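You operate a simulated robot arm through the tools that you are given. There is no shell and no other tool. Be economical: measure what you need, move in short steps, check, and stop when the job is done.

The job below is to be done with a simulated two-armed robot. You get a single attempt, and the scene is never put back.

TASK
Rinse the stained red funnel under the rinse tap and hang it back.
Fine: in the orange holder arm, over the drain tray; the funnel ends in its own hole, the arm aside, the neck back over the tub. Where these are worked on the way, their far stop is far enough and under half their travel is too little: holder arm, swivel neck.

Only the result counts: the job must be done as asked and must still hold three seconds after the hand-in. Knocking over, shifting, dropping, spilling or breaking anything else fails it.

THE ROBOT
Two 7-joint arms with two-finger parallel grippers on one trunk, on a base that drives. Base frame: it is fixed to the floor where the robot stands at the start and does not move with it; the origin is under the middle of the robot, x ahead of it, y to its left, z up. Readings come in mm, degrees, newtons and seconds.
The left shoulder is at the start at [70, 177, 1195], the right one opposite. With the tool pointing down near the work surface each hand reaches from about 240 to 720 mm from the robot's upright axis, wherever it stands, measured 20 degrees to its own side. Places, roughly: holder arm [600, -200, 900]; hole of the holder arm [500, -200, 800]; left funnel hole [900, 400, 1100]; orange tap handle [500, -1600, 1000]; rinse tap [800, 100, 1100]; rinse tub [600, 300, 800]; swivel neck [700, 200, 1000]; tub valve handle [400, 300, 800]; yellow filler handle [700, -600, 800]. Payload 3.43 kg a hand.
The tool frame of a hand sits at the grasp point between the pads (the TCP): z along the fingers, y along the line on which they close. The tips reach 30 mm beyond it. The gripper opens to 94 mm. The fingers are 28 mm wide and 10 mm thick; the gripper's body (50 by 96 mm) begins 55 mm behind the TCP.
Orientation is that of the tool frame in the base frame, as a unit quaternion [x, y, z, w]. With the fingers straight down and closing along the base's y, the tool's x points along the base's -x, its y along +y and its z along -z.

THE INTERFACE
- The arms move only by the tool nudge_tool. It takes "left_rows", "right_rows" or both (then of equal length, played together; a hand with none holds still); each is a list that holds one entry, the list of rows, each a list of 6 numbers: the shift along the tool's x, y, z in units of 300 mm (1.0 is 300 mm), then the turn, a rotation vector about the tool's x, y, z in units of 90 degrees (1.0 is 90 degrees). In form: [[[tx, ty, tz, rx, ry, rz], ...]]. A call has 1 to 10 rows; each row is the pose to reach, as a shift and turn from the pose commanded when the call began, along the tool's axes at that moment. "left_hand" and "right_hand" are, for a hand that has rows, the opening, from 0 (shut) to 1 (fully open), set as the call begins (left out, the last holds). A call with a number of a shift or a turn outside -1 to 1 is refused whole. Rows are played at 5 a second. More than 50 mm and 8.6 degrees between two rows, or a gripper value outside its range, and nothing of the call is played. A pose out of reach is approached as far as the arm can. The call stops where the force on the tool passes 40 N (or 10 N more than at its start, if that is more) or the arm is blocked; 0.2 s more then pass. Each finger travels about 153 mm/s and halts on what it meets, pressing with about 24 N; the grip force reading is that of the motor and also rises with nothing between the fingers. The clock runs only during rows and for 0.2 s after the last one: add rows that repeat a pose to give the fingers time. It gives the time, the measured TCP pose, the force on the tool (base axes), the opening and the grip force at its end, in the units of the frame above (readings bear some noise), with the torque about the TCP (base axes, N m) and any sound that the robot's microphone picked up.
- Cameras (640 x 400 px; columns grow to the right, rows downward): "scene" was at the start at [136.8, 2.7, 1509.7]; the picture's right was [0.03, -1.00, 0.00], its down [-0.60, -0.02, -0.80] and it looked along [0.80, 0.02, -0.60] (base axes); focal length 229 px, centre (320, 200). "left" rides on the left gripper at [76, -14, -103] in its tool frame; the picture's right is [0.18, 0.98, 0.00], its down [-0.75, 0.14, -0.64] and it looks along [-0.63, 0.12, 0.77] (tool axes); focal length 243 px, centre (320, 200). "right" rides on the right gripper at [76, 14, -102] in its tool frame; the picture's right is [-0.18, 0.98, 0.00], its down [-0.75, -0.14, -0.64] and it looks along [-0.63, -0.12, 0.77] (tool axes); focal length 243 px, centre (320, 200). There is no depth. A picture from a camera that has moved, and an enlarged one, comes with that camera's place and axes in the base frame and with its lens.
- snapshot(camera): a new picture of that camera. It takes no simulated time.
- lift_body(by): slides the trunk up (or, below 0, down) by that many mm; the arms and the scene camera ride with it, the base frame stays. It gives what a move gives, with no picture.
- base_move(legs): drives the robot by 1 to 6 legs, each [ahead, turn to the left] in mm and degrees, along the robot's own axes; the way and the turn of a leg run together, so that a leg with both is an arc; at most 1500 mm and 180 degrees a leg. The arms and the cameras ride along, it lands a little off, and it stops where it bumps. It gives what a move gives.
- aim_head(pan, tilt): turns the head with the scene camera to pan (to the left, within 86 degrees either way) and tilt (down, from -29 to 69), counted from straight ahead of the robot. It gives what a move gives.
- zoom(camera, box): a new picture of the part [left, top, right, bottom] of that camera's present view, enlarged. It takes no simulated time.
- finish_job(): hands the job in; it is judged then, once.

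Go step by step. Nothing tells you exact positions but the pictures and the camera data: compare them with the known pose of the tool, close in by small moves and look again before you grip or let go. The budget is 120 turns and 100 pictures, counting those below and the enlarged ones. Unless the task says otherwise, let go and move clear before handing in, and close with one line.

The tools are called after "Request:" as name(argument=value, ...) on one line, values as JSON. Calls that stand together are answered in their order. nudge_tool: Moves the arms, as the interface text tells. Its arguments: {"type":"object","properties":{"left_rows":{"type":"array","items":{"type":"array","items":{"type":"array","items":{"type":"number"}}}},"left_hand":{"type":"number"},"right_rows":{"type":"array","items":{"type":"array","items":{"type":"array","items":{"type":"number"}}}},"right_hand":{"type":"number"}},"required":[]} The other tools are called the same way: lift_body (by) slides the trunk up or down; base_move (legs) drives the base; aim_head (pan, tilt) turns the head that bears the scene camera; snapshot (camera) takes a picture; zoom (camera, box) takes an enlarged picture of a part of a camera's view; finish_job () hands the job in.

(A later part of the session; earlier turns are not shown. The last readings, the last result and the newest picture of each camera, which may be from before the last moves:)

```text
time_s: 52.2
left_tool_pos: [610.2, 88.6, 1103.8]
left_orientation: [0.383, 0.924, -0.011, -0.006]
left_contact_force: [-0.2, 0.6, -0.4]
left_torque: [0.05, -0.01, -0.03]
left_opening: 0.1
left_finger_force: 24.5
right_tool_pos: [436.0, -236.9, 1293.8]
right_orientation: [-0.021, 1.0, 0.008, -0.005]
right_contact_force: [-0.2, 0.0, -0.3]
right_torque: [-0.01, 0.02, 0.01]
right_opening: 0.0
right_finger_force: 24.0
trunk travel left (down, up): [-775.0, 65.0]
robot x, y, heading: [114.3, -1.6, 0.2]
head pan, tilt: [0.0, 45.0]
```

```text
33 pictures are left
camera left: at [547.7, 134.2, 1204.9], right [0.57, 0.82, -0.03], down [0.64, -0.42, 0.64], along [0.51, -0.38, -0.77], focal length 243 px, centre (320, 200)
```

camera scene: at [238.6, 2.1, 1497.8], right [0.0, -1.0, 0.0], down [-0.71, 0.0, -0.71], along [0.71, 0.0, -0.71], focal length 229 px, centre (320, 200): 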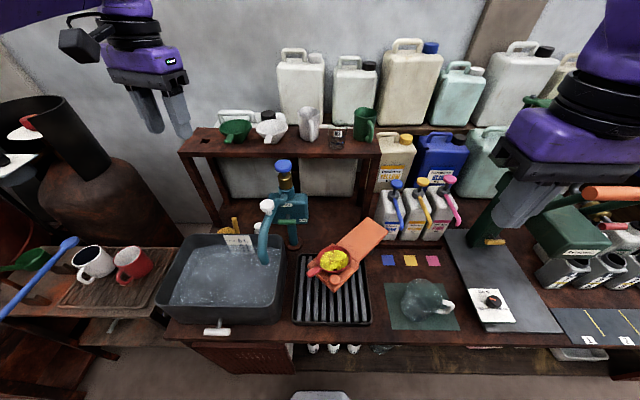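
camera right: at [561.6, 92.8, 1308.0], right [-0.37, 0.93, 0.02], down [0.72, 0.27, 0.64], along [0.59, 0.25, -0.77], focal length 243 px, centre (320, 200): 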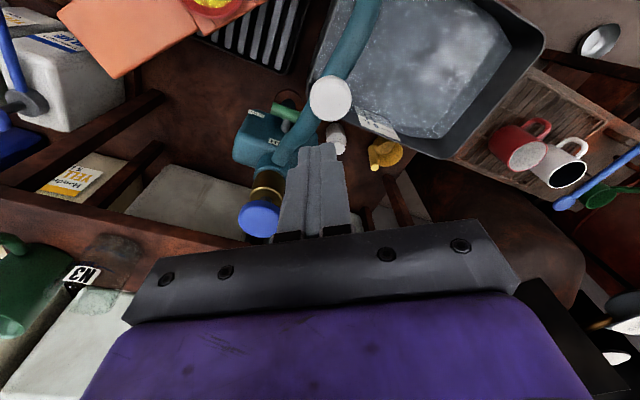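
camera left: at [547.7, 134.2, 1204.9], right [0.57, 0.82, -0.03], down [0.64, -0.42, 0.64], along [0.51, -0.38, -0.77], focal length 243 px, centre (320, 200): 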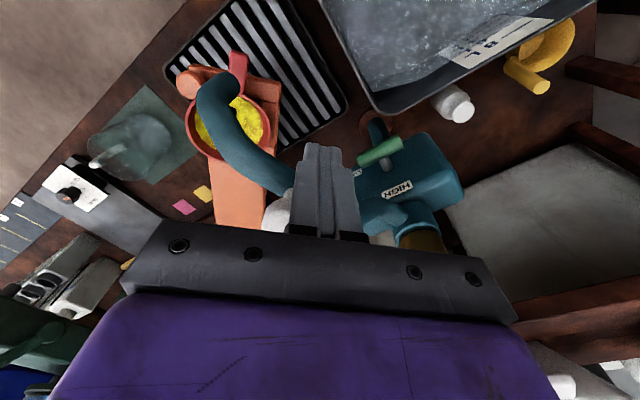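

The neck follows. I'll continue to its far stop.

Request:
nudge_tool(left_rows=[[[-0.049, -0.035, 0, 0, 0, 0], [-0.102, -0.064, 0, 0, 0, 0], [-0.158, -0.086, 0, 0, 0, 0], [-0.217, -0.101, 0, 0, 0, 0], [-0.276, -0.108, 0, 0, 0, 0]]])

Request:
snapshot(camera="left")

Request:
snapshot(camera="scene")

```text
time_s: 53.2
left_tool_pos: [626.4, 35.2, 1104.5]
left_orientation: [0.375, 0.927, -0.011, -0.011]
left_contact_force: [-25.9, 37.6, 12.1]
left_torque: [-0.43, -0.03, -0.09]
left_opening: 0.0
left_finger_force: 24.4
right_tool_pos: [429.7, -227.8, 1296.6]
right_orientation: [-0.023, 1.0, 0.005, -0.003]
right_contact_force: [-0.1, -1.2, 0.3]
right_torque: [0.05, 0.02, 0.02]
right_opening: 0.2
right_finger_force: 23.4
trunk travel left (down, up): [-775.0, 65.0]
robot x, y, heading: [105.9, 1.1, 0.6]
head pan, tilt: [0.0, 45.0]
stopped in row 5 (left hand): the force on the tool passed its limit at 50 N (the readings are from after the stop); the commanded pose is now the measured one
```

```text
32 pictures are left
camera left: at [564.5, 80.0, 1206.2], right [0.55, 0.83, -0.03], down [0.66, -0.41, 0.63], along [0.51, -0.36, -0.78], focal length 243 px, centre (320, 200)
```

left: 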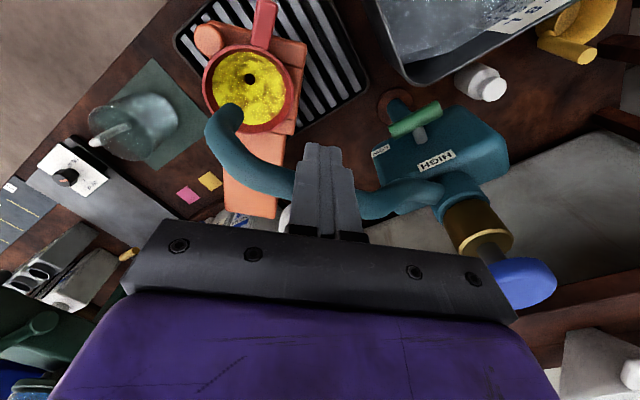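

```text
31 pictures are left
camera scene: at [232.5, 8.3, 1498.7], right [0.01, -1.0, 0.0], down [-0.7, -0.01, -0.71], along [0.71, 0.0, -0.7], focal length 229 px, centre (320, 200)
```

scene: 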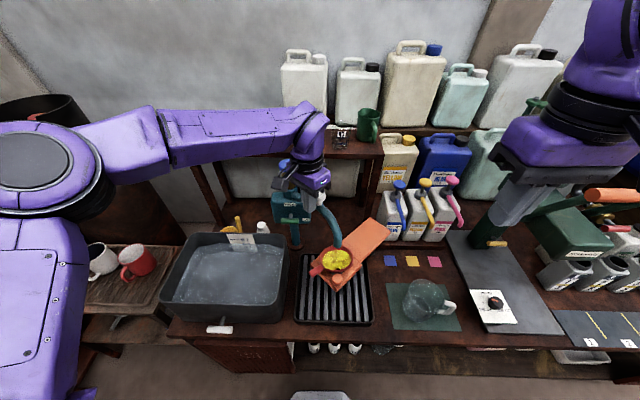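

The neck is at its far stop with its tip over the funnel. I'll back the finger off, raise it, and move in a bit closer to reach the blue knob on the tap.

Request:
nudge_tool(left_rows=[[[0.075, 0.02, 0, 0, 0, 0], [0.075, 0.02, -0.13, 0, 0, 0], [0.075, 0.02, -0.27, 0, 0, 0], [0.075, 0.02, -0.4, 0, 0, 0]]])

Request:
base_move(legs=[[40, 0]])

```text
time_s: 54.2
left_tool_pos: [623.1, 46.2, 1219.9]
left_orientation: [0.378, 0.925, -0.01, -0.012]
left_contact_force: [0.0, -0.1, 0.0]
left_torque: [-0.02, 0.01, 0.0]
left_opening: 0.0
left_finger_force: 24.3
right_tool_pos: [437.1, -234.8, 1292.1]
right_orientation: [-0.022, 1.0, 0.009, -0.004]
right_contact_force: [0.6, -0.2, -0.1]
right_torque: [0.0, 0.02, -0.04]
right_opening: 0.2
right_finger_force: 24.0
trunk travel left (down, up): [-775.0, 65.0]
robot x, y, heading: [111.3, 4.8, 0.3]
head pan, tilt: [0.0, 45.0]
```

```text
time_s: 55.1
left_tool_pos: [652.7, 48.5, 1225.0]
left_orientation: [0.379, 0.925, -0.01, -0.008]
left_contact_force: [-1.4, 0.3, 0.8]
left_torque: [0.02, -0.03, 0.01]
left_opening: 0.2
left_finger_force: 24.0
right_tool_pos: [465.6, -233.2, 1297.4]
right_orientation: [-0.022, 1.0, 0.008, 0.0]
right_contact_force: [-0.1, -0.2, 0.0]
right_torque: [0.05, -0.12, -0.04]
right_opening: 0.1
right_finger_force: 24.0
trunk travel left (down, up): [-775.0, 65.0]
robot x, y, heading: [146.5, -1.3, 0.4]
head pan, tilt: [0.0, 45.0]
```

Request:
nudge_tool(left_rows=[[[-0.032, 0.096, 0.02, 0, 0, 0], [-0.064, 0.192, 0.05, 0, 0, 0], [-0.095, 0.288, 0.1, 0, 0, 0], [-0.127, 0.384, 0.15, 0, 0, 0]]])

Request:
snapshot(camera="left")

Request:
zoom(camera="scene", box=[230, 130, 380, 290])

```text
time_s: 56.1
left_tool_pos: [771.3, 104.2, 1171.2]
left_orientation: [0.379, 0.925, -0.012, -0.011]
left_contact_force: [-0.3, -0.6, 0.2]
left_torque: [-0.03, 0.01, -0.01]
left_opening: 0.0
left_finger_force: 23.8
right_tool_pos: [477.2, -232.7, 1293.7]
right_orientation: [-0.023, 1.0, 0.008, -0.005]
right_contact_force: [-0.5, 0.7, -0.3]
right_torque: [0.01, 0.02, 0.02]
right_opening: 0.0
right_finger_force: 24.4
trunk travel left (down, up): [-775.0, 65.0]
robot x, y, heading: [146.5, 0.4, 0.3]
head pan, tilt: [0.0, 45.0]
```

```text
30 pictures are left
camera left: at [710.3, 149.7, 1272.8], right [0.56, 0.83, -0.03], down [0.66, -0.42, 0.63], along [0.51, -0.37, -0.78], focal length 243 px, centre (320, 200)
```

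left: 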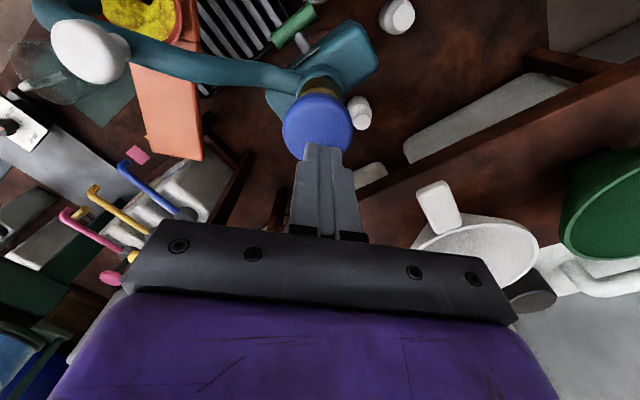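

```text
2.50 times, centred on (305, 210) of scene
camera zoom: at [282.4, 1.5, 1497.4], right [0.0, -1.0, 0.0], down [-0.71, 0.0, -0.71], along [0.71, 0.0, -0.71], focal length 572 px, centre (358, 175)
```

zoom: 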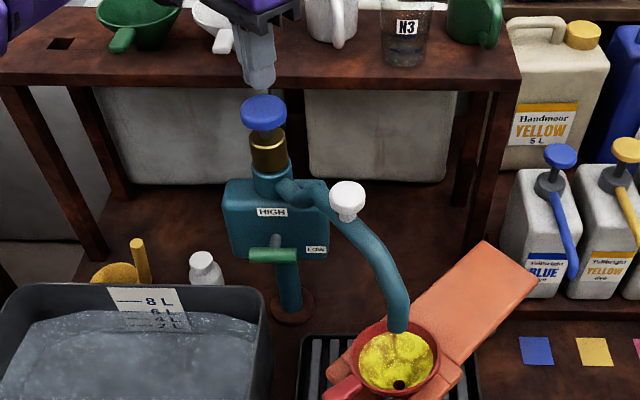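

The knob centre is at (759, 110) just below the fingertip. I'll centre on it and press down gently.

Request:
nudge_tool(left_rows=[[[0.038, -0.014, 0, 0, 0, 0], [0.038, -0.014, 0.05, 0, 0, 0], [0.038, -0.014, 0.075, 0, 0, 0], [0.038, -0.014, 0.1, 0, 0, 0], [0.038, -0.014, 0.12, 0, 0, 0]]])

Request:
zoom(camera="scene", box=[230, 130, 380, 290])

```text
time_s: 57.3
left_tool_pos: [758.6, 107.8, 1137.3]
left_orientation: [0.38, 0.925, -0.011, -0.01]
left_contact_force: [1.3, 0.8, 5.5]
left_torque: [0.02, -0.05, 0.04]
left_opening: 0.1
left_finger_force: 24.4
right_tool_pos: [475.1, -232.3, 1294.6]
right_orientation: [-0.022, 1.0, 0.007, -0.003]
right_contact_force: [0.3, -0.1, 0.0]
right_torque: [0.03, -0.05, 0.01]
right_opening: 0.1
right_finger_force: 23.6
trunk travel left (down, up): [-775.0, 65.0]
robot x, y, heading: [149.1, -2.0, 0.4]
head pan, tilt: [0.0, 45.0]
```

```text
2.50 times, centred on (305, 210) of scene
camera zoom: at [279.3, 1.5, 1497.8], right [0.0, -1.0, 0.0], down [-0.71, 0.0, -0.71], along [0.71, 0.0, -0.71], focal length 572 px, centre (358, 175)
```

zoom: 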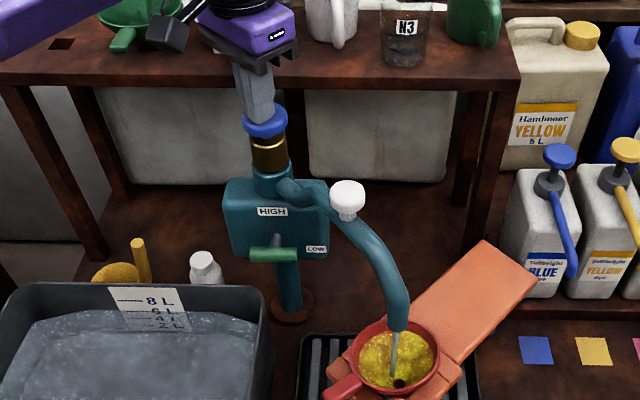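

Pressing the blue knob makes water run from the neck into the funnel. I'll hold it for two seconds and watch the stain.

Request:
nudge_tool(left_rows=[[[0, 0, 0.003, 0, 0, 0], [0, 0, 0.003, 0, 0, 0], [0, 0, 0.003, 0, 0, 0], [0, 0, 0.003, 0, 0, 0], [0, 0, 0.003, 0, 0, 0], [0, 0, 0.003, 0, 0, 0], [0, 0, 0.003, 0, 0, 0], [0, 0, 0.003, 0, 0, 0], [0, 0, 0.003, 0, 0, 0], [0, 0, 0.003, 0, 0, 0]]])

Request:
zoom(camera="scene", box=[280, 200, 380, 290])

```text
time_s: 59.5
left_tool_pos: [757.3, 107.8, 1136.3]
left_orientation: [0.38, 0.925, -0.011, -0.01]
left_contact_force: [1.1, 0.5, 5.4]
left_torque: [0.03, -0.06, 0.0]
left_opening: 0.0
left_finger_force: 24.1
right_tool_pos: [474.0, -233.7, 1294.6]
right_orientation: [-0.023, 1.0, 0.008, -0.004]
right_contact_force: [-0.5, 0.1, 0.0]
right_torque: [-0.02, 0.02, 0.0]
right_opening: 0.0
right_finger_force: 23.6
trunk travel left (down, up): [-775.0, 65.0]
robot x, y, heading: [148.2, 0.8, 0.1]
head pan, tilt: [0.0, 45.0]
```

```text
4.44 times, centred on (330, 245) of scene
camera zoom: at [279.3, 1.3, 1497.7], right [0.0, -1.0, 0.0], down [-0.71, 0.0, -0.71], along [0.71, 0.0, -0.71], focal length 1018 px, centre (276, 0)
```

zoom: 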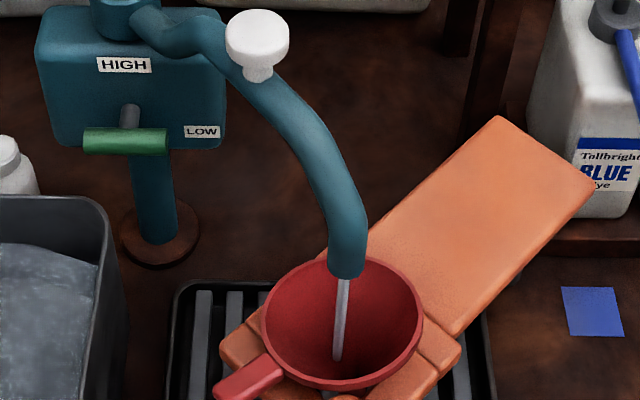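

The stain is gone. I'll give it one more second and then release the knob and check that the flow stops.

Request:
nudge_tool(left_rows=[[[0, 0, 0, 0, 0, 0], [0, 0, 0, 0, 0, 0], [0, 0, 0, 0, 0, 0], [0, 0, 0, 0, 0, 0], [0, 0, -0.06, 0, 0, 0], [0, 0, -0.16, 0, 0, 0], [0, 0, -0.28, 0, 0, 0], [0, 0, -0.28, 0, 0, 0]]])

Request:
zoom(camera="scene", box=[230, 130, 380, 290])

```text
time_s: 61.3
left_tool_pos: [758.5, 109.0, 1219.2]
left_orientation: [0.38, 0.925, -0.011, -0.011]
left_contact_force: [0.0, 0.2, -0.4]
left_torque: [0.01, -0.02, 0.0]
left_opening: 0.0
left_finger_force: 23.6
right_tool_pos: [477.3, -233.4, 1293.7]
right_orientation: [-0.023, 1.0, 0.007, -0.004]
right_contact_force: [-0.1, 0.3, 0.4]
right_torque: [-0.01, 0.03, -0.02]
right_opening: 0.1
right_finger_force: 23.5
trunk travel left (down, up): [-775.0, 65.0]
robot x, y, heading: [150.7, 0.6, 0.1]
head pan, tilt: [0.0, 45.0]
```

```text
2.50 times, centred on (305, 210) of scene
camera zoom: at [280.5, 1.6, 1497.6], right [0.0, -1.0, 0.0], down [-0.71, 0.0, -0.71], along [0.71, 0.0, -0.71], focal length 572 px, centre (358, 175)
```

zoom: 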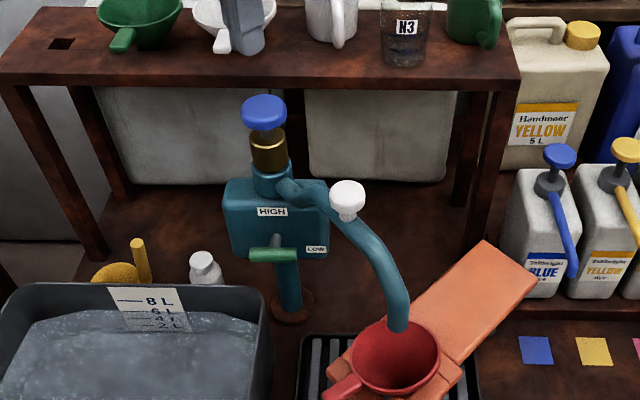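

The flow has stopped and the knob sprang back. Now I'll fly the left finger over to the near-right side of the neck to push it back over the tub.

Request:
nudge_tool(left_rows=[[[-0.027, -0.122, 0, 0, 0, 0], [-0.054, -0.244, 0.02, 0, 0, 0], [-0.081, -0.366, 0.05, 0, 0, 0], [-0.108, -0.488, 0.1, 0, 0, 0]]])

Request:
snapshot(camera="left")

```text
time_s: 62.3
left_tool_pos: [679.6, -19.1, 1192.6]
left_orientation: [0.378, 0.926, -0.01, -0.011]
left_contact_force: [-0.9, -0.4, 0.5]
left_torque: [0.03, 0.0, -0.01]
left_opening: 0.2
left_finger_force: 23.7
right_tool_pos: [475.2, -233.9, 1294.2]
right_orientation: [-0.023, 1.0, 0.008, -0.004]
right_contact_force: [0.3, -0.4, 0.4]
right_torque: [0.0, 0.02, 0.01]
right_opening: 0.1
right_finger_force: 24.2
trunk travel left (down, up): [-775.0, 65.0]
robot x, y, heading: [147.6, -1.8, 0.6]
head pan, tilt: [0.0, 45.0]
```

```text
25 pictures are left
camera left: at [617.7, 25.3, 1295.8], right [0.56, 0.83, -0.02], down [0.65, -0.42, 0.63], along [0.51, -0.37, -0.78], focal length 243 px, centre (320, 200)
```

left: 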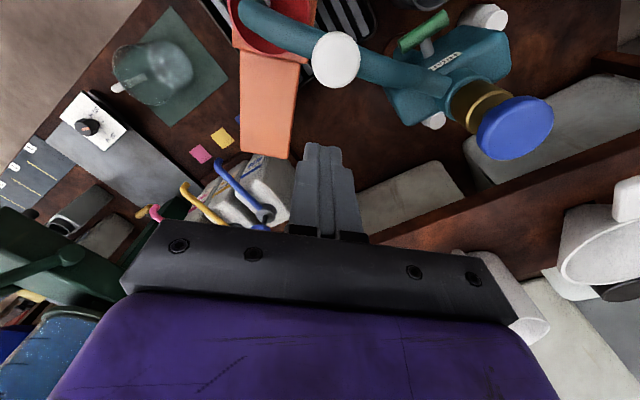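

The neck knob is at (646, 12). I'll lower the finger beside it and sweep the neck back along its arc in two parts.

Request:
nudge_tool(left_rows=[[[0, 0, 0.15, 0, 0, 0], [0, 0, 0.295, 0, 0, 0], [0.075, -0.008, 0.295, 0, 0, 0], [0.144, -0.006, 0.295, 0, 0, 0], [0.212, 0.005, 0.295, 0, 0, 0], [0.277, 0.025, 0.295, 0, 0, 0], [0.34, 0.055, 0.295, 0, 0, 0], [0.397, 0.093, 0.295, 0, 0, 0], [0.449, 0.138, 0.295, 0, 0, 0]]])

Request:
snapshot(camera="left")

```text
time_s: 64.3
left_tool_pos: [609.0, 104.7, 1105.3]
left_orientation: [0.379, 0.925, -0.012, -0.011]
left_contact_force: [-0.8, -1.1, 0.6]
left_torque: [-0.01, 0.0, 0.01]
left_opening: 0.3
left_finger_force: 24.0
right_tool_pos: [475.0, -232.9, 1294.8]
right_orientation: [-0.023, 1.0, 0.006, -0.004]
right_contact_force: [0.7, 0.6, -0.3]
right_torque: [0.0, -0.02, -0.05]
right_opening: 0.4
right_finger_force: 23.9
trunk travel left (down, up): [-775.0, 65.0]
robot x, y, heading: [149.5, 0.3, 0.5]
head pan, tilt: [0.0, 45.0]
```

```text
24 pictures are left
camera left: at [547.6, 150.3, 1207.3], right [0.56, 0.83, -0.03], down [0.65, -0.42, 0.63], along [0.51, -0.37, -0.78], focal length 243 px, centre (320, 200)
```

left: 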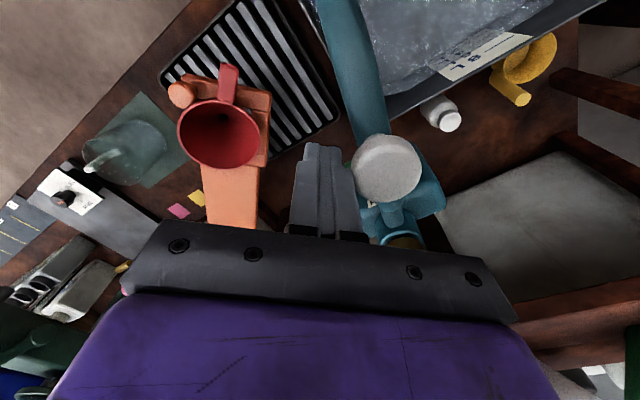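

Going well. I'll sweep the rest to the tub-side stop.

Request:
nudge_tool(left_rows=[[[0.045, 0.052, 0, 0, 0, 0], [0.082, 0.11, 0, 0, 0, 0], [0.11, 0.173, 0, 0, 0, 0], [0.13, 0.239, 0, 0, 0, 0], [0.141, 0.307, 0, 0, 0, 0], [0.141, 0.375, 0, 0, 0, 0]]])

Request:
snapshot(camera="left")

```text
time_s: 65.4
left_tool_pos: [629.4, 178.4, 1104.2]
left_orientation: [0.386, 0.922, -0.015, -0.016]
left_contact_force: [-7.5, -15.5, 6.6]
left_torque: [0.17, -0.09, -0.09]
left_opening: 0.0
left_finger_force: 23.6
right_tool_pos: [473.3, -236.6, 1294.6]
right_orientation: [-0.021, 1.0, 0.009, -0.004]
right_contact_force: [0.0, 0.8, 0.4]
right_torque: [-0.04, 0.01, 0.02]
right_opening: 0.0
right_finger_force: 23.8
trunk travel left (down, up): [-775.0, 65.0]
robot x, y, heading: [150.3, 1.5, -0.1]
head pan, tilt: [0.0, 45.0]
stopped in row 5 (left hand): the force on the tool passed its limit at 49 N (the readings are from after the stop); the commanded pose is now the measured one
```

```text
23 pictures are left
camera left: at [570.4, 225.2, 1206.9], right [0.57, 0.82, -0.04], down [0.66, -0.43, 0.62], along [0.49, -0.38, -0.78], focal length 243 px, centre (320, 200)
```

left: 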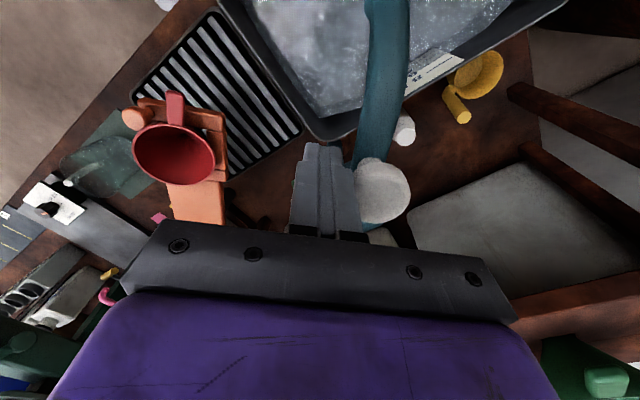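

The neck is back at its tub-side stop. I'll back off, raise the hand, and drive back 160 mm for the regrasp of the funnel.

Request:
nudge_tool(left_rows=[[[-0.012, -0.06, 0, 0, 0, 0], [-0.012, -0.06, -0.13, 0, 0, 0], [-0.012, -0.06, -0.27, 0, 0, 0], [-0.012, -0.06, -0.4, 0, 0, 0], [-0.012, -0.06, -0.53, 0, 0, 0]]])

Request:
base_move(legs=[[-160, 0]])

Request:
nudge_tool(left_rows=[[[0, 0, 0, 0, 0, 0.08], [0, 0, 0, 0, 0, 0.16], [0, 0, 0, 0, 0, 0.24]]], left_hand=0.36)

```text
time_s: 66.6
left_tool_pos: [627.4, 167.4, 1262.4]
left_orientation: [0.385, 0.923, -0.016, -0.018]
left_contact_force: [-0.5, 0.5, -0.2]
left_torque: [-0.01, -0.02, -0.03]
left_opening: 0.0
left_finger_force: 24.2
right_tool_pos: [474.2, -235.0, 1294.1]
right_orientation: [-0.022, 1.0, 0.008, -0.003]
right_contact_force: [-0.9, 0.2, 0.2]
right_torque: [0.08, 0.01, -0.05]
right_opening: 0.0
right_finger_force: 23.9
trunk travel left (down, up): [-775.0, 65.0]
robot x, y, heading: [149.0, 0.8, 0.1]
head pan, tilt: [0.0, 45.0]
```

```text
time_s: 68.0
left_tool_pos: [472.9, 168.9, 1260.5]
left_orientation: [0.384, 0.923, -0.016, -0.018]
left_contact_force: [0.1, -0.7, 0.0]
left_torque: [0.01, 0.04, -0.01]
left_opening: 0.1
left_finger_force: 23.5
right_tool_pos: [319.1, -233.7, 1294.0]
right_orientation: [-0.021, 1.0, 0.008, -0.005]
right_contact_force: [0.0, 0.6, -0.1]
right_torque: [0.0, -0.01, -0.02]
right_opening: 0.2
right_finger_force: 24.4
trunk travel left (down, up): [-775.0, 65.0]
robot x, y, heading: [-10.1, -1.1, 0.2]
head pan, tilt: [0.0, 45.0]
```

```text
time_s: 68.8
left_tool_pos: [468.3, 169.1, 1262.7]
left_orientation: [0.551, 0.834, -0.018, -0.013]
left_contact_force: [0.6, -0.2, -0.1]
left_torque: [0.03, -0.02, 0.01]
left_opening: 33.7
left_finger_force: 0.2
right_tool_pos: [315.3, -234.1, 1294.7]
right_orientation: [-0.021, 1.0, 0.008, -0.004]
right_contact_force: [0.4, -0.7, -0.7]
right_torque: [0.01, -0.02, 0.03]
right_opening: 0.0
right_finger_force: 24.2
trunk travel left (down, up): [-775.0, 65.0]
robot x, y, heading: [-12.0, 0.4, 0.4]
head pan, tilt: [0.0, 45.0]
```

Now I tilt the hand to its former grasp attitude while moving to the pre-grasp point above the handle.

Request:
nudge_tool(left_rows=[[[-0.063, 0.011, 0.105, -0.0035, -0.083, 0.003], [-0.125, 0.022, 0.211, -0.007, -0.167, 0.007], [-0.188, 0.033, 0.316, -0.0105, -0.25, 0.01], [-0.251, 0.044, 0.421, -0.014, -0.333, 0.013], [-0.313, 0.055, 0.527, -0.0175, -0.417, 0.017], [-0.376, 0.066, 0.632, -0.021, -0.5, 0.02]]])

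Request:
snapshot(camera="left")

```text
time_s: 70.2
left_tool_pos: [523.9, 70.8, 1070.7]
left_orientation: [0.514, 0.768, -0.215, 0.316]
left_contact_force: [0.8, 0.4, -0.1]
left_torque: [-0.02, 0.0, 0.0]
left_opening: 33.8
left_finger_force: 0.0
right_tool_pos: [317.5, -233.5, 1295.0]
right_orientation: [-0.021, 1.0, 0.008, -0.005]
right_contact_force: [0.8, -0.3, -0.1]
right_torque: [0.03, -0.01, 0.0]
right_opening: 0.0
right_finger_force: 23.7
trunk travel left (down, up): [-775.0, 65.0]
robot x, y, heading: [-10.0, 1.2, 0.6]
head pan, tilt: [0.0, 45.0]
```

```text
22 pictures are left
camera left: at [462.8, 182.8, 1087.7], right [0.86, 0.49, -0.13], down [0.17, -0.02, 0.99], along [0.48, -0.87, -0.1], focal length 243 px, centre (320, 200)
```

left: 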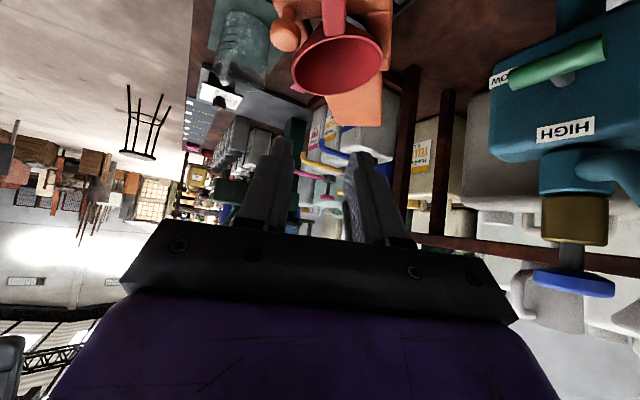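

The funnel is where I left it, now clean. I'll retrace the withdrawal path onto the handle and check.

Request:
nudge_tool(left_rows=[[[0.1, 0, 0.09, 0, 0, 0], [0.2, 0, 0.2, 0, 0, 0], [0.2, 0, 0.33, 0, 0, 0], [0.2, 0, 0.45, 0, 0, 0]]])

Request:
zoom(camera="left", box=[160, 0, 480, 220])

```text
time_s: 71.2
left_tool_pos: [544.0, 20.5, 932.7]
left_orientation: [0.514, 0.768, -0.214, 0.316]
left_contact_force: [-0.6, 0.3, 0.0]
left_torque: [0.04, -0.02, -0.03]
left_opening: 33.7
left_finger_force: 0.1
right_tool_pos: [316.2, -233.8, 1294.3]
right_orientation: [-0.023, 1.0, 0.008, -0.004]
right_contact_force: [0.6, -0.2, 0.6]
right_torque: [-0.01, -0.04, 0.0]
right_opening: 0.4
right_finger_force: 24.4
trunk travel left (down, up): [-775.0, 65.0]
robot x, y, heading: [-10.5, 1.6, 0.0]
head pan, tilt: [0.0, 45.0]
```

```text
1.82 times, centred on (320, 110) of left
camera zoom: at [482.9, 133.2, 950.3], right [0.86, 0.49, -0.13], down [0.16, -0.02, 0.99], along [0.48, -0.87, -0.1], focal length 441 px, centre (320, 364)
```

zoom: 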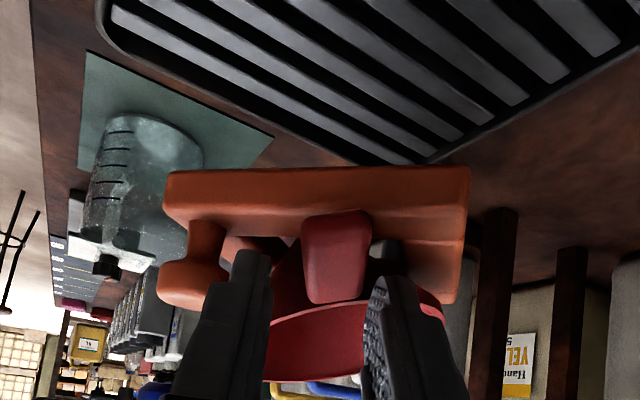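

The handle now sits lower than when I released it: the funnel seems to have tipped slightly toward its handle. I'll check from the scene camera.

Request:
zoom(camera="scene", box=[290, 190, 370, 260])

```text
5.71 times, centred on (330, 225) of scene
camera zoom: at [120.7, 0.6, 1497.7], right [0.0, -1.0, 0.0], down [-0.71, 0.0, -0.71], along [0.71, 0.0, -0.71], focal length 1308 px, centre (263, 57)
```

zoom: 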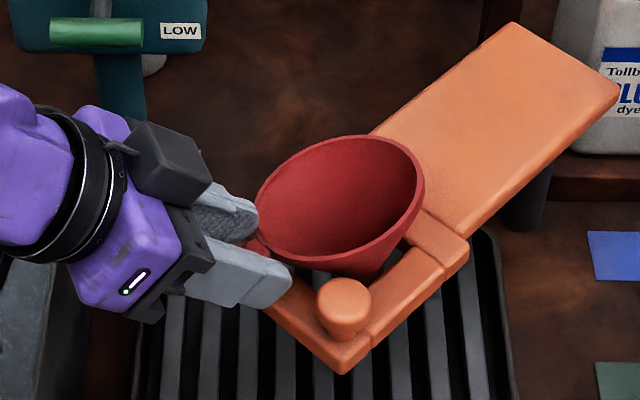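

The funnel has tipped about 25° so that its handle rests on the holder's end bar. I'll match that by pitching the hand 25° steeper, shifted 5 mm left, so that turning it back after the lift makes the funnel upright.

Request:
nudge_tool(left_rows=[[[-0.03, 0.008, -0.02, 0, 0.093, 0], [-0.035, 0.017, -0.01, 0, 0.185, 0], [-0.04, 0.017, 0.007, 0, 0.278, 0]]], left_hand=0.33)

Request:
zoom(camera="left", box=[160, 0, 480, 220])

Request:
zoom(camera="scene", box=[290, 190, 370, 260])

```text
time_s: 72.0
left_tool_pos: [551.7, 15.4, 940.9]
left_orientation: [0.548, 0.819, -0.096, 0.142]
left_contact_force: [-1.8, 1.3, 3.0]
left_torque: [-0.05, 0.07, 0.0]
left_opening: 31.8
left_finger_force: 0.9
right_tool_pos: [316.1, -234.4, 1293.7]
right_orientation: [-0.022, 1.0, 0.008, -0.005]
right_contact_force: [-0.4, -0.7, -0.8]
right_torque: [0.03, -0.01, -0.01]
right_opening: 0.1
right_finger_force: 23.9
trunk travel left (down, up): [-775.0, 65.0]
robot x, y, heading: [-12.2, 2.2, 0.1]
head pan, tilt: [0.0, 45.0]
```

```text
1.82 times, centred on (320, 110) of left
camera zoom: at [498.2, 107.8, 1010.2], right [0.84, 0.53, -0.06], down [0.32, -0.4, 0.86], along [0.43, -0.74, -0.51], focal length 441 px, centre (320, 364)
```

zoom: 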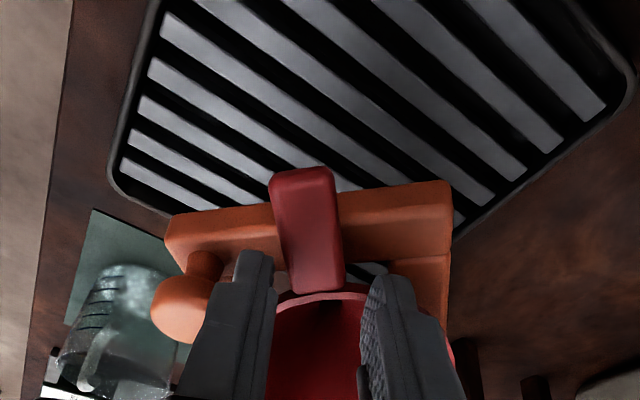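

```text
5.71 times, centred on (330, 225) of scene
camera zoom: at [120.0, 0.0, 1497.8], right [0.0, -1.0, 0.0], down [-0.71, 0.0, -0.71], along [0.71, 0.0, -0.71], focal length 1308 px, centre (263, 57)
```

zoom: 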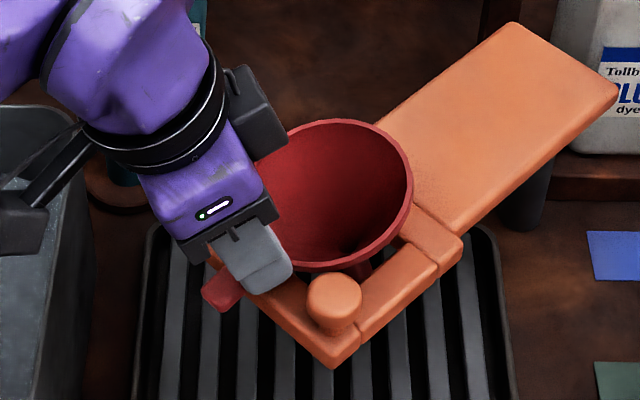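

My finger touched the rim and the funnel slid toward me; its handle now overhangs the bar, end near (534, 26, 889), yawed ~16° from the hand. I'll lift off, back away and align the hand with the handle.

Request:
nudge_tool(left_rows=[[[-0.012, 0, -0.035, 0, 0, 0], [-0.023, 0, -0.063, 0, 0, 0], [0.0, -0.013, -0.06, -0.02, 0, -0.056], [0.02, -0.026, -0.05, -0.04, 0, -0.111], [0.046, -0.039, -0.03, -0.061, 0, -0.167]]], left_hand=0.36)

Request:
zoom(camera="left", box=[160, 0, 480, 220])

```text
time_s: 73.2
left_tool_pos: [536.8, 26.9, 944.2]
left_orientation: [0.427, 0.888, -0.076, 0.153]
left_contact_force: [-0.3, 0.4, -0.1]
left_torque: [-0.02, -0.02, 0.0]
left_opening: 33.8
left_finger_force: 0.0
right_tool_pos: [317.0, -232.6, 1294.9]
right_orientation: [-0.021, 1.0, 0.008, -0.005]
right_contact_force: [-0.1, -0.8, -0.6]
right_torque: [-0.04, 0.05, 0.0]
right_opening: 0.2
right_finger_force: 23.9
trunk travel left (down, up): [-775.0, 65.0]
robot x, y, heading: [-12.5, -0.1, -0.0]
head pan, tilt: [0.0, 45.0]
```

```text
1.82 times, centred on (320, 110) of left
camera zoom: at [458.0, 102.1, 1012.7], right [0.66, 0.75, -0.07], down [0.42, -0.29, 0.86], along [0.62, -0.6, -0.51], focal length 441 px, centre (320, 364)
```

zoom: 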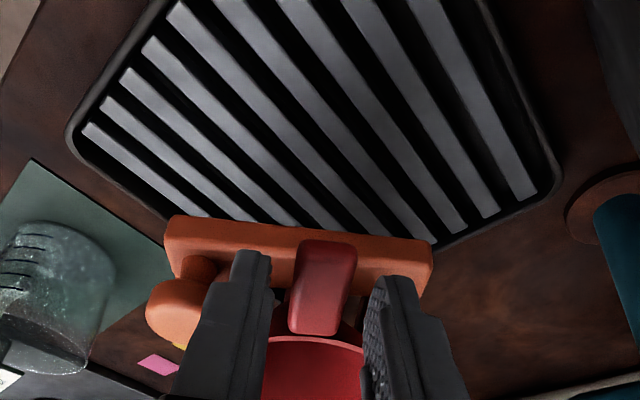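

The funnel slid back so that the handle lies on the bar, its end near (546, 16, 890), and the hand is now aligned with it. I'll move in and down until the tips are just above the bar.

Request:
nudge_tool(left_rows=[[[-0.04, 0.007, 0.02, 0, 0, 0], [-0.032, 0.007, 0.06, 0, 0, 0], [-0.024, 0.007, 0.09, 0, 0, 0]]])

Request:
zoom(camera="left", box=[160, 0, 480, 220])

```text
time_s: 74.0
left_tool_pos: [542.5, 16.9, 928.1]
left_orientation: [0.428, 0.887, -0.076, 0.155]
left_contact_force: [-14.5, 14.8, 14.0]
left_torque: [0.23, -0.06, 0.04]
left_opening: 34.3
left_finger_force: 0.3
right_tool_pos: [311.1, -232.0, 1296.0]
right_orientation: [-0.022, 1.0, 0.006, -0.003]
right_contact_force: [0.5, 0.2, -1.0]
right_torque: [0.01, 0.0, 0.02]
right_opening: 0.0
right_finger_force: 23.8
trunk travel left (down, up): [-775.0, 65.0]
robot x, y, heading: [-12.8, -0.4, 0.6]
head pan, tilt: [0.0, 45.0]
stopped in row 3 (left hand): the force on the tool passed its limit at 52 N (the readings are from after the stop); the commanded pose is now the measured one
```

```text
1.82 times, centred on (320, 110) of left
camera zoom: at [464.3, 92.2, 998.1], right [0.66, 0.75, -0.07], down [0.42, -0.3, 0.86], along [0.62, -0.6, -0.51], focal length 441 px, centre (320, 364)
```

zoom: 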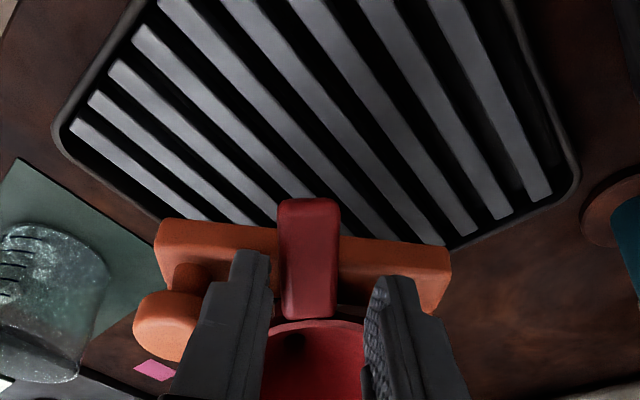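

I hit something (probably the funnel's rim) at z=928 and the handle is pressed outward and down. I'll lift, back off 10 mm outward and come down again on the handle's outer half.

Request:
nudge_tool(left_rows=[[[-0.014, 0, -0.038, 0, 0, 0], [0.018, 0, -0.049, 0, 0, 0], [0.029, 0.003, -0.02, 0, 0, 0], [0.04, 0.003, 0.014, 0, 0, 0]]])

Request:
zoom(camera="left", box=[220, 80, 400, 220])

```text
time_s: 75.0
left_tool_pos: [539.8, 22.3, 919.0]
left_orientation: [0.43, 0.887, -0.076, 0.152]
left_contact_force: [0.4, 0.0, -0.3]
left_torque: [0.02, -0.02, -0.02]
left_opening: 33.7
left_finger_force: 0.1
right_tool_pos: [316.3, -235.1, 1292.8]
right_orientation: [-0.022, 1.0, 0.008, -0.004]
right_contact_force: [-0.2, 0.8, -1.0]
right_torque: [0.0, 0.01, 0.01]
right_opening: 0.0
right_finger_force: 23.4
trunk travel left (down, up): [-775.0, 65.0]
robot x, y, heading: [-12.8, 0.8, 0.2]
head pan, tilt: [0.0, 45.0]
```

```text
2.86 times, centred on (310, 150) of left
camera zoom: at [463.5, 97.8, 987.5], right [0.66, 0.75, -0.07], down [0.42, -0.3, 0.86], along [0.62, -0.6, -0.51], focal length 693 px, centre (349, 343)
```

zoom: 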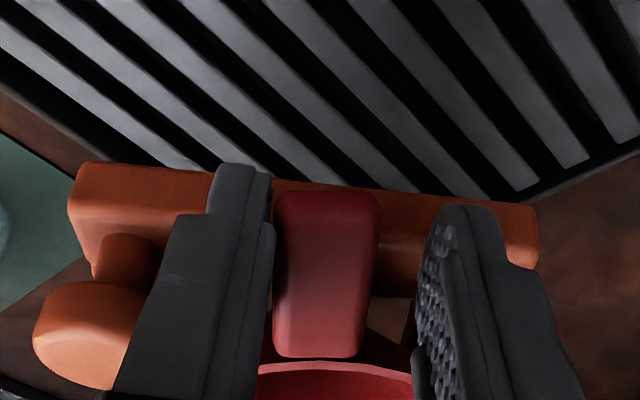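

The fingers now straddle the handle freely. I'll go 5 mm lower, centre by 4 mm and close.

Request:
nudge_tool(left_rows=[[[0.006, -0.013, 0.016, 0, 0, 0]]])

Request:
nudge_tool(left_rows=[[[0, 0, 0, 0, 0, 0], [0, 0, 0, 0, 0, 0], [0, 0, 0, 0, 0, 0]]], left_hand=0)

Request:
zoom(camera="left", box=[220, 80, 400, 220])

```text
time_s: 75.4
left_tool_pos: [535.6, 20.8, 913.7]
left_orientation: [0.428, 0.887, -0.077, 0.153]
left_contact_force: [0.4, 1.3, 2.0]
left_torque: [0.02, -0.03, 0.02]
left_opening: 33.9
left_finger_force: 0.1
right_tool_pos: [316.5, -232.9, 1293.6]
right_orientation: [-0.023, 1.0, 0.008, -0.005]
right_contact_force: [0.1, -0.6, -1.1]
right_torque: [0.01, 0.0, 0.04]
right_opening: 0.1
right_finger_force: 23.9
trunk travel left (down, up): [-775.0, 65.0]
robot x, y, heading: [-14.0, -0.6, 0.4]
head pan, tilt: [0.0, 45.0]
```

```text
time_s: 76.2
left_tool_pos: [536.0, 21.3, 913.4]
left_orientation: [0.428, 0.887, -0.076, 0.153]
left_contact_force: [-0.4, 1.9, 3.1]
left_torque: [-0.17, -0.13, 0.16]
left_opening: 23.6
left_finger_force: 23.5
right_tool_pos: [314.8, -233.1, 1294.4]
right_orientation: [-0.022, 1.0, 0.007, -0.004]
right_contact_force: [0.6, -0.4, 0.3]
right_torque: [0.0, -0.01, 0.02]
right_opening: 0.0
right_finger_force: 23.7
trunk travel left (down, up): [-775.0, 65.0]
robot x, y, heading: [-8.2, 0.6, 0.4]
head pan, tilt: [0.0, 45.0]
```

```text
2.86 times, centred on (310, 150) of left
camera zoom: at [459.4, 96.2, 982.8], right [0.66, 0.75, -0.07], down [0.42, -0.3, 0.86], along [0.62, -0.6, -0.51], focal length 693 px, centre (349, 343)
```

zoom: 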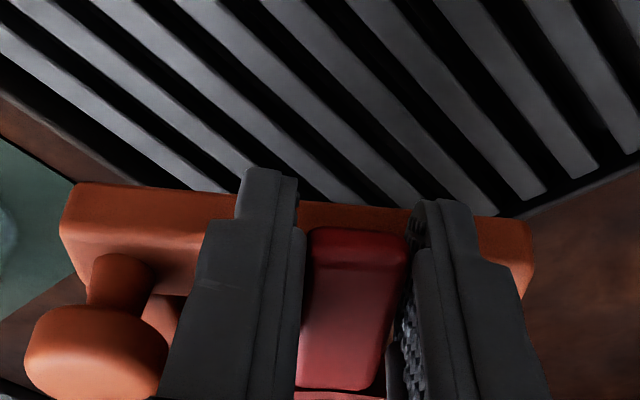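

The handle is held. I'll lift straight up 130 mm and look at the funnel's attitude.

Request:
nudge_tool(left_rows=[[[-0.023, 0, -0.063, 0, 0, 0], [-0.057, 0, -0.157, 0, 0, 0], [-0.102, 0, -0.282, 0, 0, 0], [-0.148, 0, -0.407, 0, 0, 0]]])

Request:
zoom(camera="scene", box=[250, 130, 390, 270])

Request:
snapshot(camera="left")

```text
time_s: 77.2
left_tool_pos: [538.2, 21.7, 1041.9]
left_orientation: [0.428, 0.888, -0.076, 0.152]
left_contact_force: [0.1, 0.1, -0.8]
left_torque: [0.01, 0.0, 0.02]
left_opening: 23.2
left_finger_force: 24.3
right_tool_pos: [315.4, -235.3, 1293.6]
right_orientation: [-0.023, 1.0, 0.008, -0.004]
right_contact_force: [0.2, 0.7, 1.5]
right_torque: [-0.02, 0.01, 0.0]
right_opening: 0.0
right_finger_force: 23.6
trunk travel left (down, up): [-775.0, 65.0]
robot x, y, heading: [-10.5, -0.3, 0.3]
head pan, tilt: [0.0, 45.0]
```

```text
2.86 times, centred on (320, 200) of scene
camera zoom: at [119.6, 0.6, 1497.7], right [0.01, -1.0, 0.0], down [-0.71, 0.0, -0.71], along [0.71, 0.0, -0.71], focal length 654 px, centre (320, 200)
```

zoom: 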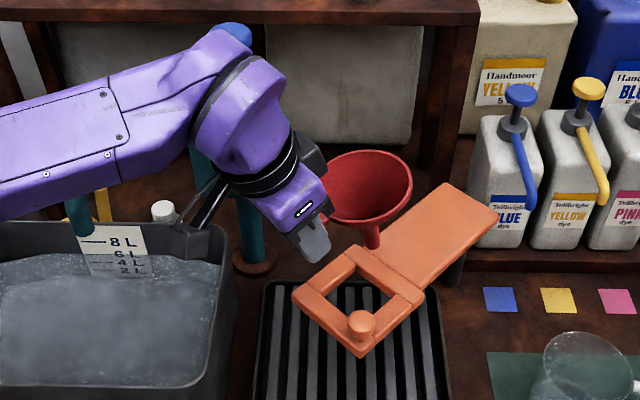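

```text
12 pictures are left
camera left: at [460.7, 96.4, 1112.3], right [0.66, 0.75, -0.07], down [0.42, -0.3, 0.86], along [0.62, -0.6, -0.51], focal length 243 px, centre (320, 200)
```

left: 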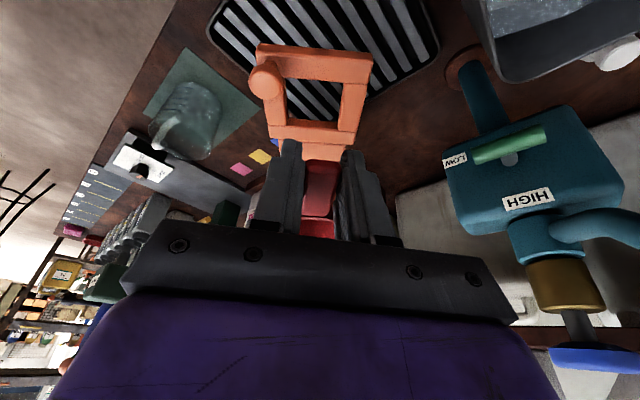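

The funnel hangs upright in the grip with its axis ~97 mm ahead of the TCP and the spout tip ~100 mm below it. I'll raise it high, then swing it left and straighten the hand toward the shelf.

Request:
nudge_tool(left_rows=[[[-0.048, 0, -0.132, 0, 0, 0], [-0.096, 0, -0.263, 0, 0, 0], [-0.143, 0, -0.395, 0, 0, 0], [-0.191, 0, -0.526, 0, 0, 0], [-0.239, 0, -0.658, 0, 0, 0]]])

Request:
nudge_tool(left_rows=[[[0.094, 0.088, -0.033, -0.021, 0, -0.06], [0.188, 0.175, -0.067, -0.042, 0, -0.12], [0.282, 0.263, -0.1, -0.064, 0, -0.179], [0.376, 0.35, -0.134, -0.085, 0, -0.239], [0.471, 0.438, -0.167, -0.106, 0, -0.299], [0.565, 0.525, -0.201, -0.127, 0, -0.359], [0.659, 0.613, -0.234, -0.149, 0, -0.418], [0.753, 0.7, -0.268, -0.17, 0, -0.478], [0.847, 0.788, -0.301, -0.191, 0, -0.538]]])

```text
time_s: 78.4
left_tool_pos: [537.9, 19.5, 1253.0]
left_orientation: [0.429, 0.887, -0.077, 0.152]
left_contact_force: [0.7, -1.2, -0.2]
left_torque: [0.02, 0.04, 0.01]
left_opening: 23.2
left_finger_force: 23.6
right_tool_pos: [314.1, -235.4, 1294.8]
right_orientation: [-0.022, 1.0, 0.008, -0.003]
right_contact_force: [-1.0, 0.4, -0.1]
right_torque: [0.01, -0.01, 0.0]
right_opening: 0.0
right_finger_force: 24.5
trunk travel left (down, up): [-775.0, 65.0]
robot x, y, heading: [-10.6, -0.9, 0.3]
head pan, tilt: [0.0, 45.0]
```

```text
time_s: 80.4
left_tool_pos: [557.4, 380.7, 1249.1]
left_orientation: [0.002, 0.986, -0.002, 0.168]
left_contact_force: [0.4, -0.1, -1.1]
left_torque: [-0.02, 0.05, -0.01]
left_opening: 23.0
left_finger_force: 24.6
right_tool_pos: [316.5, -233.6, 1293.1]
right_orientation: [-0.022, 1.0, 0.007, -0.004]
right_contact_force: [-0.5, -0.7, 0.6]
right_torque: [0.0, 0.04, 0.04]
right_opening: 0.0
right_finger_force: 24.4
trunk travel left (down, up): [-775.0, 65.0]
robot x, y, heading: [-11.5, -1.3, 0.2]
head pan, tilt: [0.0, 45.0]
```

Now I raise the trunk 50 mm, drive forward 160 mm and look.

Request:
lift_body(by=50)

Request:
base_move(legs=[[160, 0]])

Request:
aim_head(pan=25, tilt=35)

Request:
snapshot(camera="scene")

```text
time_s: 81.3
left_tool_pos: [556.9, 378.1, 1300.3]
left_orientation: [0.002, 0.986, -0.002, 0.168]
left_contact_force: [0.0, 0.6, -0.1]
left_torque: [0.0, 0.01, -0.02]
left_opening: 23.1
left_finger_force: 24.2
right_tool_pos: [317.4, -233.0, 1343.6]
right_orientation: [-0.022, 1.0, 0.008, -0.005]
right_contact_force: [-0.4, -0.7, -0.6]
right_torque: [-0.03, 0.0, -0.03]
right_opening: 0.0
right_finger_force: 24.3
trunk travel left (down, up): [-825.0, 15.0]
robot x, y, heading: [-10.7, 2.9, 0.2]
head pan, tilt: [0.0, 45.0]
```

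```text
time_s: 82.8
left_tool_pos: [713.6, 378.7, 1303.2]
left_orientation: [0.001, 0.986, -0.002, 0.169]
left_contact_force: [-0.6, -0.2, -1.0]
left_torque: [-0.02, 0.0, 0.0]
left_opening: 23.1
left_finger_force: 23.7
right_tool_pos: [473.6, -232.2, 1344.4]
right_orientation: [-0.022, 1.0, 0.009, -0.003]
right_contact_force: [-0.9, -1.0, -0.2]
right_torque: [0.0, -0.04, -0.03]
right_opening: 0.0
right_finger_force: 23.9
trunk travel left (down, up): [-825.0, 15.0]
robot x, y, heading: [148.2, 2.0, 0.4]
head pan, tilt: [0.0, 45.0]
```

```text
time_s: 83.6
left_tool_pos: [718.1, 379.5, 1301.5]
left_orientation: [0.002, 0.986, -0.002, 0.167]
left_contact_force: [0.5, -0.7, -1.0]
left_torque: [0.02, 0.04, -0.02]
left_opening: 23.1
left_finger_force: 24.0
right_tool_pos: [477.2, -232.8, 1343.2]
right_orientation: [-0.022, 1.0, 0.008, -0.005]
right_contact_force: [0.1, 0.2, 0.7]
right_torque: [-0.01, 0.02, 0.04]
right_opening: 0.1
right_finger_force: 24.0
trunk travel left (down, up): [-825.0, 15.0]
robot x, y, heading: [149.1, -2.0, 0.3]
head pan, tilt: [25.0, 35.0]
```

```text
11 pictures are left
camera scene: at [279.7, 39.0, 1562.3], right [0.43, -0.9, 0.0], down [-0.52, -0.24, -0.82], along [0.74, 0.35, -0.57], focal length 229 px, centre (320, 200)
```

scene: 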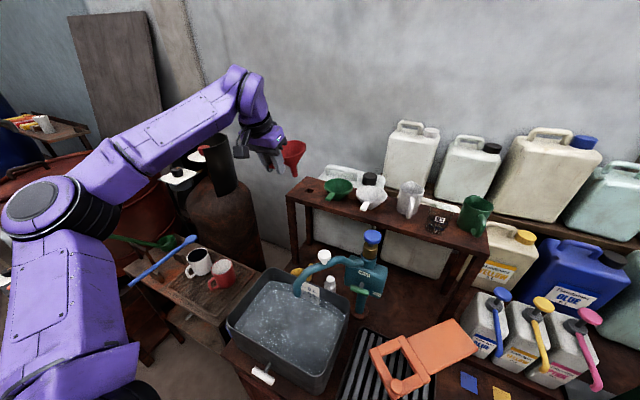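

Request:
nudge_tool(left_rows=[[[-0.1, 0.003, 0.05, 0, 0, 0], [-0.18, 0.007, 0.16, 0, 0, 0], [-0.233, 0.01, 0.293, 0, 0, 0]]])

Request:
zoom(camera="scene", box=[235, 120, 365, 230])

Request:
snapshot(camera="left")

```text
time_s: 84.4
left_tool_pos: [812.7, 382.5, 1239.9]
left_orientation: [0.001, 0.986, -0.004, 0.169]
left_contact_force: [-0.3, -0.8, -1.5]
left_torque: [0.01, 0.02, 0.01]
left_opening: 23.2
left_finger_force: 23.7
right_tool_pos: [477.5, -234.1, 1342.7]
right_orientation: [-0.022, 1.0, 0.007, -0.004]
right_contact_force: [-0.4, 0.7, 0.3]
right_torque: [-0.03, 0.01, -0.03]
right_opening: 0.1
right_finger_force: 23.6
trunk travel left (down, up): [-825.0, 15.0]
robot x, y, heading: [150.9, -0.4, 0.1]
head pan, tilt: [25.0, 35.0]
```

```text
3.64 times, centred on (300, 175) of scene
camera zoom: at [280.2, 39.6, 1562.4], right [0.43, -0.9, 0.0], down [-0.52, -0.25, -0.82], along [0.74, 0.35, -0.57], focal length 833 px, centre (393, 291)
```

zoom: 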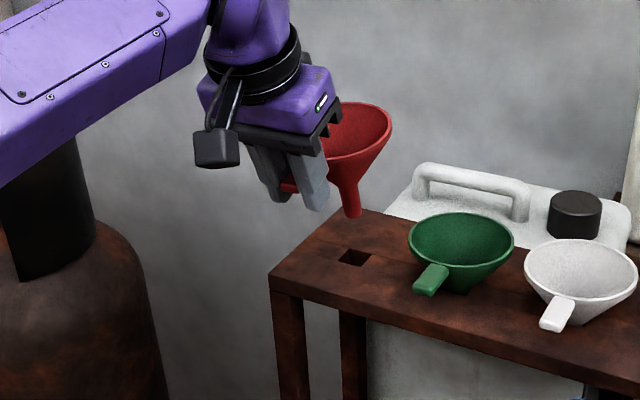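

```text
9 pictures are left
camera left: at [707.0, 369.6, 1310.1], right [-0.17, 0.98, -0.07], down [0.5, 0.14, 0.85], along [0.85, 0.11, -0.51], focal length 243 px, centre (320, 200)
```

left: 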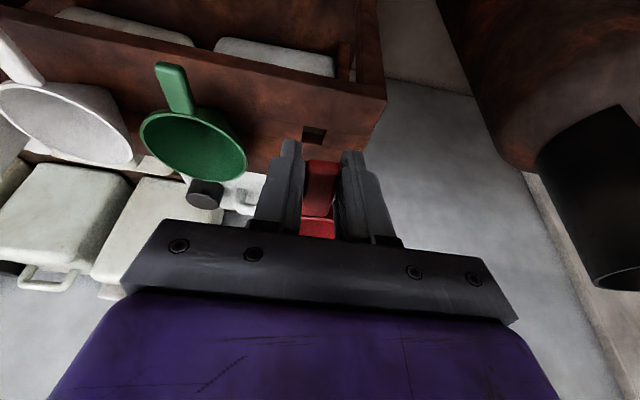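

The spout tip is nearly over the hole (918, 383). I'll zoom in the left view to judge the funnel's tilt.

Request:
zoom(camera="left", box=[250, 110, 390, 250])

```text
2.86 times, centred on (320, 180) of left
camera zoom: at [707.0, 369.6, 1310.1], right [-0.17, 0.98, -0.07], down [0.5, 0.14, 0.85], along [0.85, 0.11, -0.51], focal length 693 px, centre (320, 257)
```

zoom: 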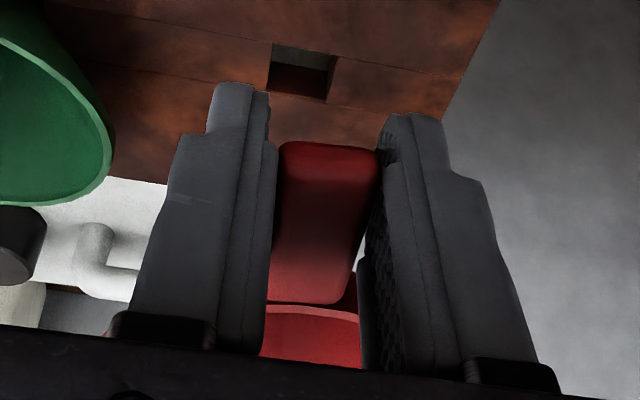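

The handle points straight but the funnel still leans ~12° handle-down. I'll pitch the hand up 12° and shift back 12 mm to keep the spout over the hole, then lower a little.

Request:
nudge_tool(left_rows=[[[0.019, -0.001, -0.007, 0, -0.067, 0], [0.038, -0.003, -0.013, 0, -0.133, 0]]])

Request:
zoom(camera="scene", box=[235, 120, 365, 230])

```text
time_s: 85.0
left_tool_pos: [799.7, 381.2, 1240.1]
left_orientation: [0.001, 0.963, -0.004, 0.271]
left_contact_force: [0.1, 0.8, 0.4]
left_torque: [-0.04, 0.02, 0.04]
left_opening: 23.5
left_finger_force: 23.9
right_tool_pos: [476.4, -232.2, 1345.3]
right_orientation: [-0.022, 1.0, 0.007, -0.005]
right_contact_force: [0.3, -0.6, -0.1]
right_torque: [0.0, 0.05, -0.03]
right_opening: 0.0
right_finger_force: 23.8
trunk travel left (down, up): [-825.0, 15.0]
robot x, y, heading: [150.4, 0.1, 0.4]
head pan, tilt: [25.0, 35.0]
```

```text
3.64 times, centred on (300, 175) of scene
camera zoom: at [279.2, 41.0, 1562.4], right [0.43, -0.9, 0.0], down [-0.52, -0.25, -0.82], along [0.74, 0.35, -0.57], focal length 833 px, centre (393, 291)
```

zoom: 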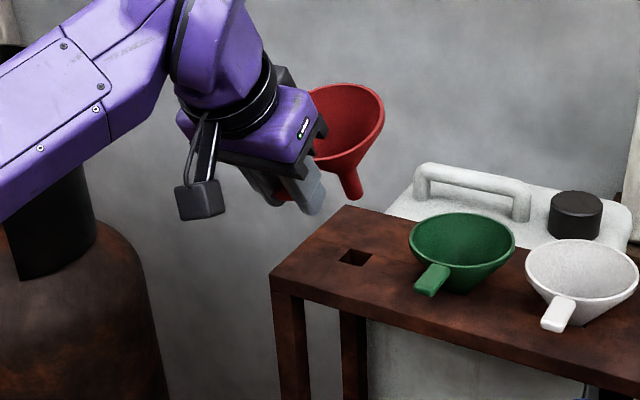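

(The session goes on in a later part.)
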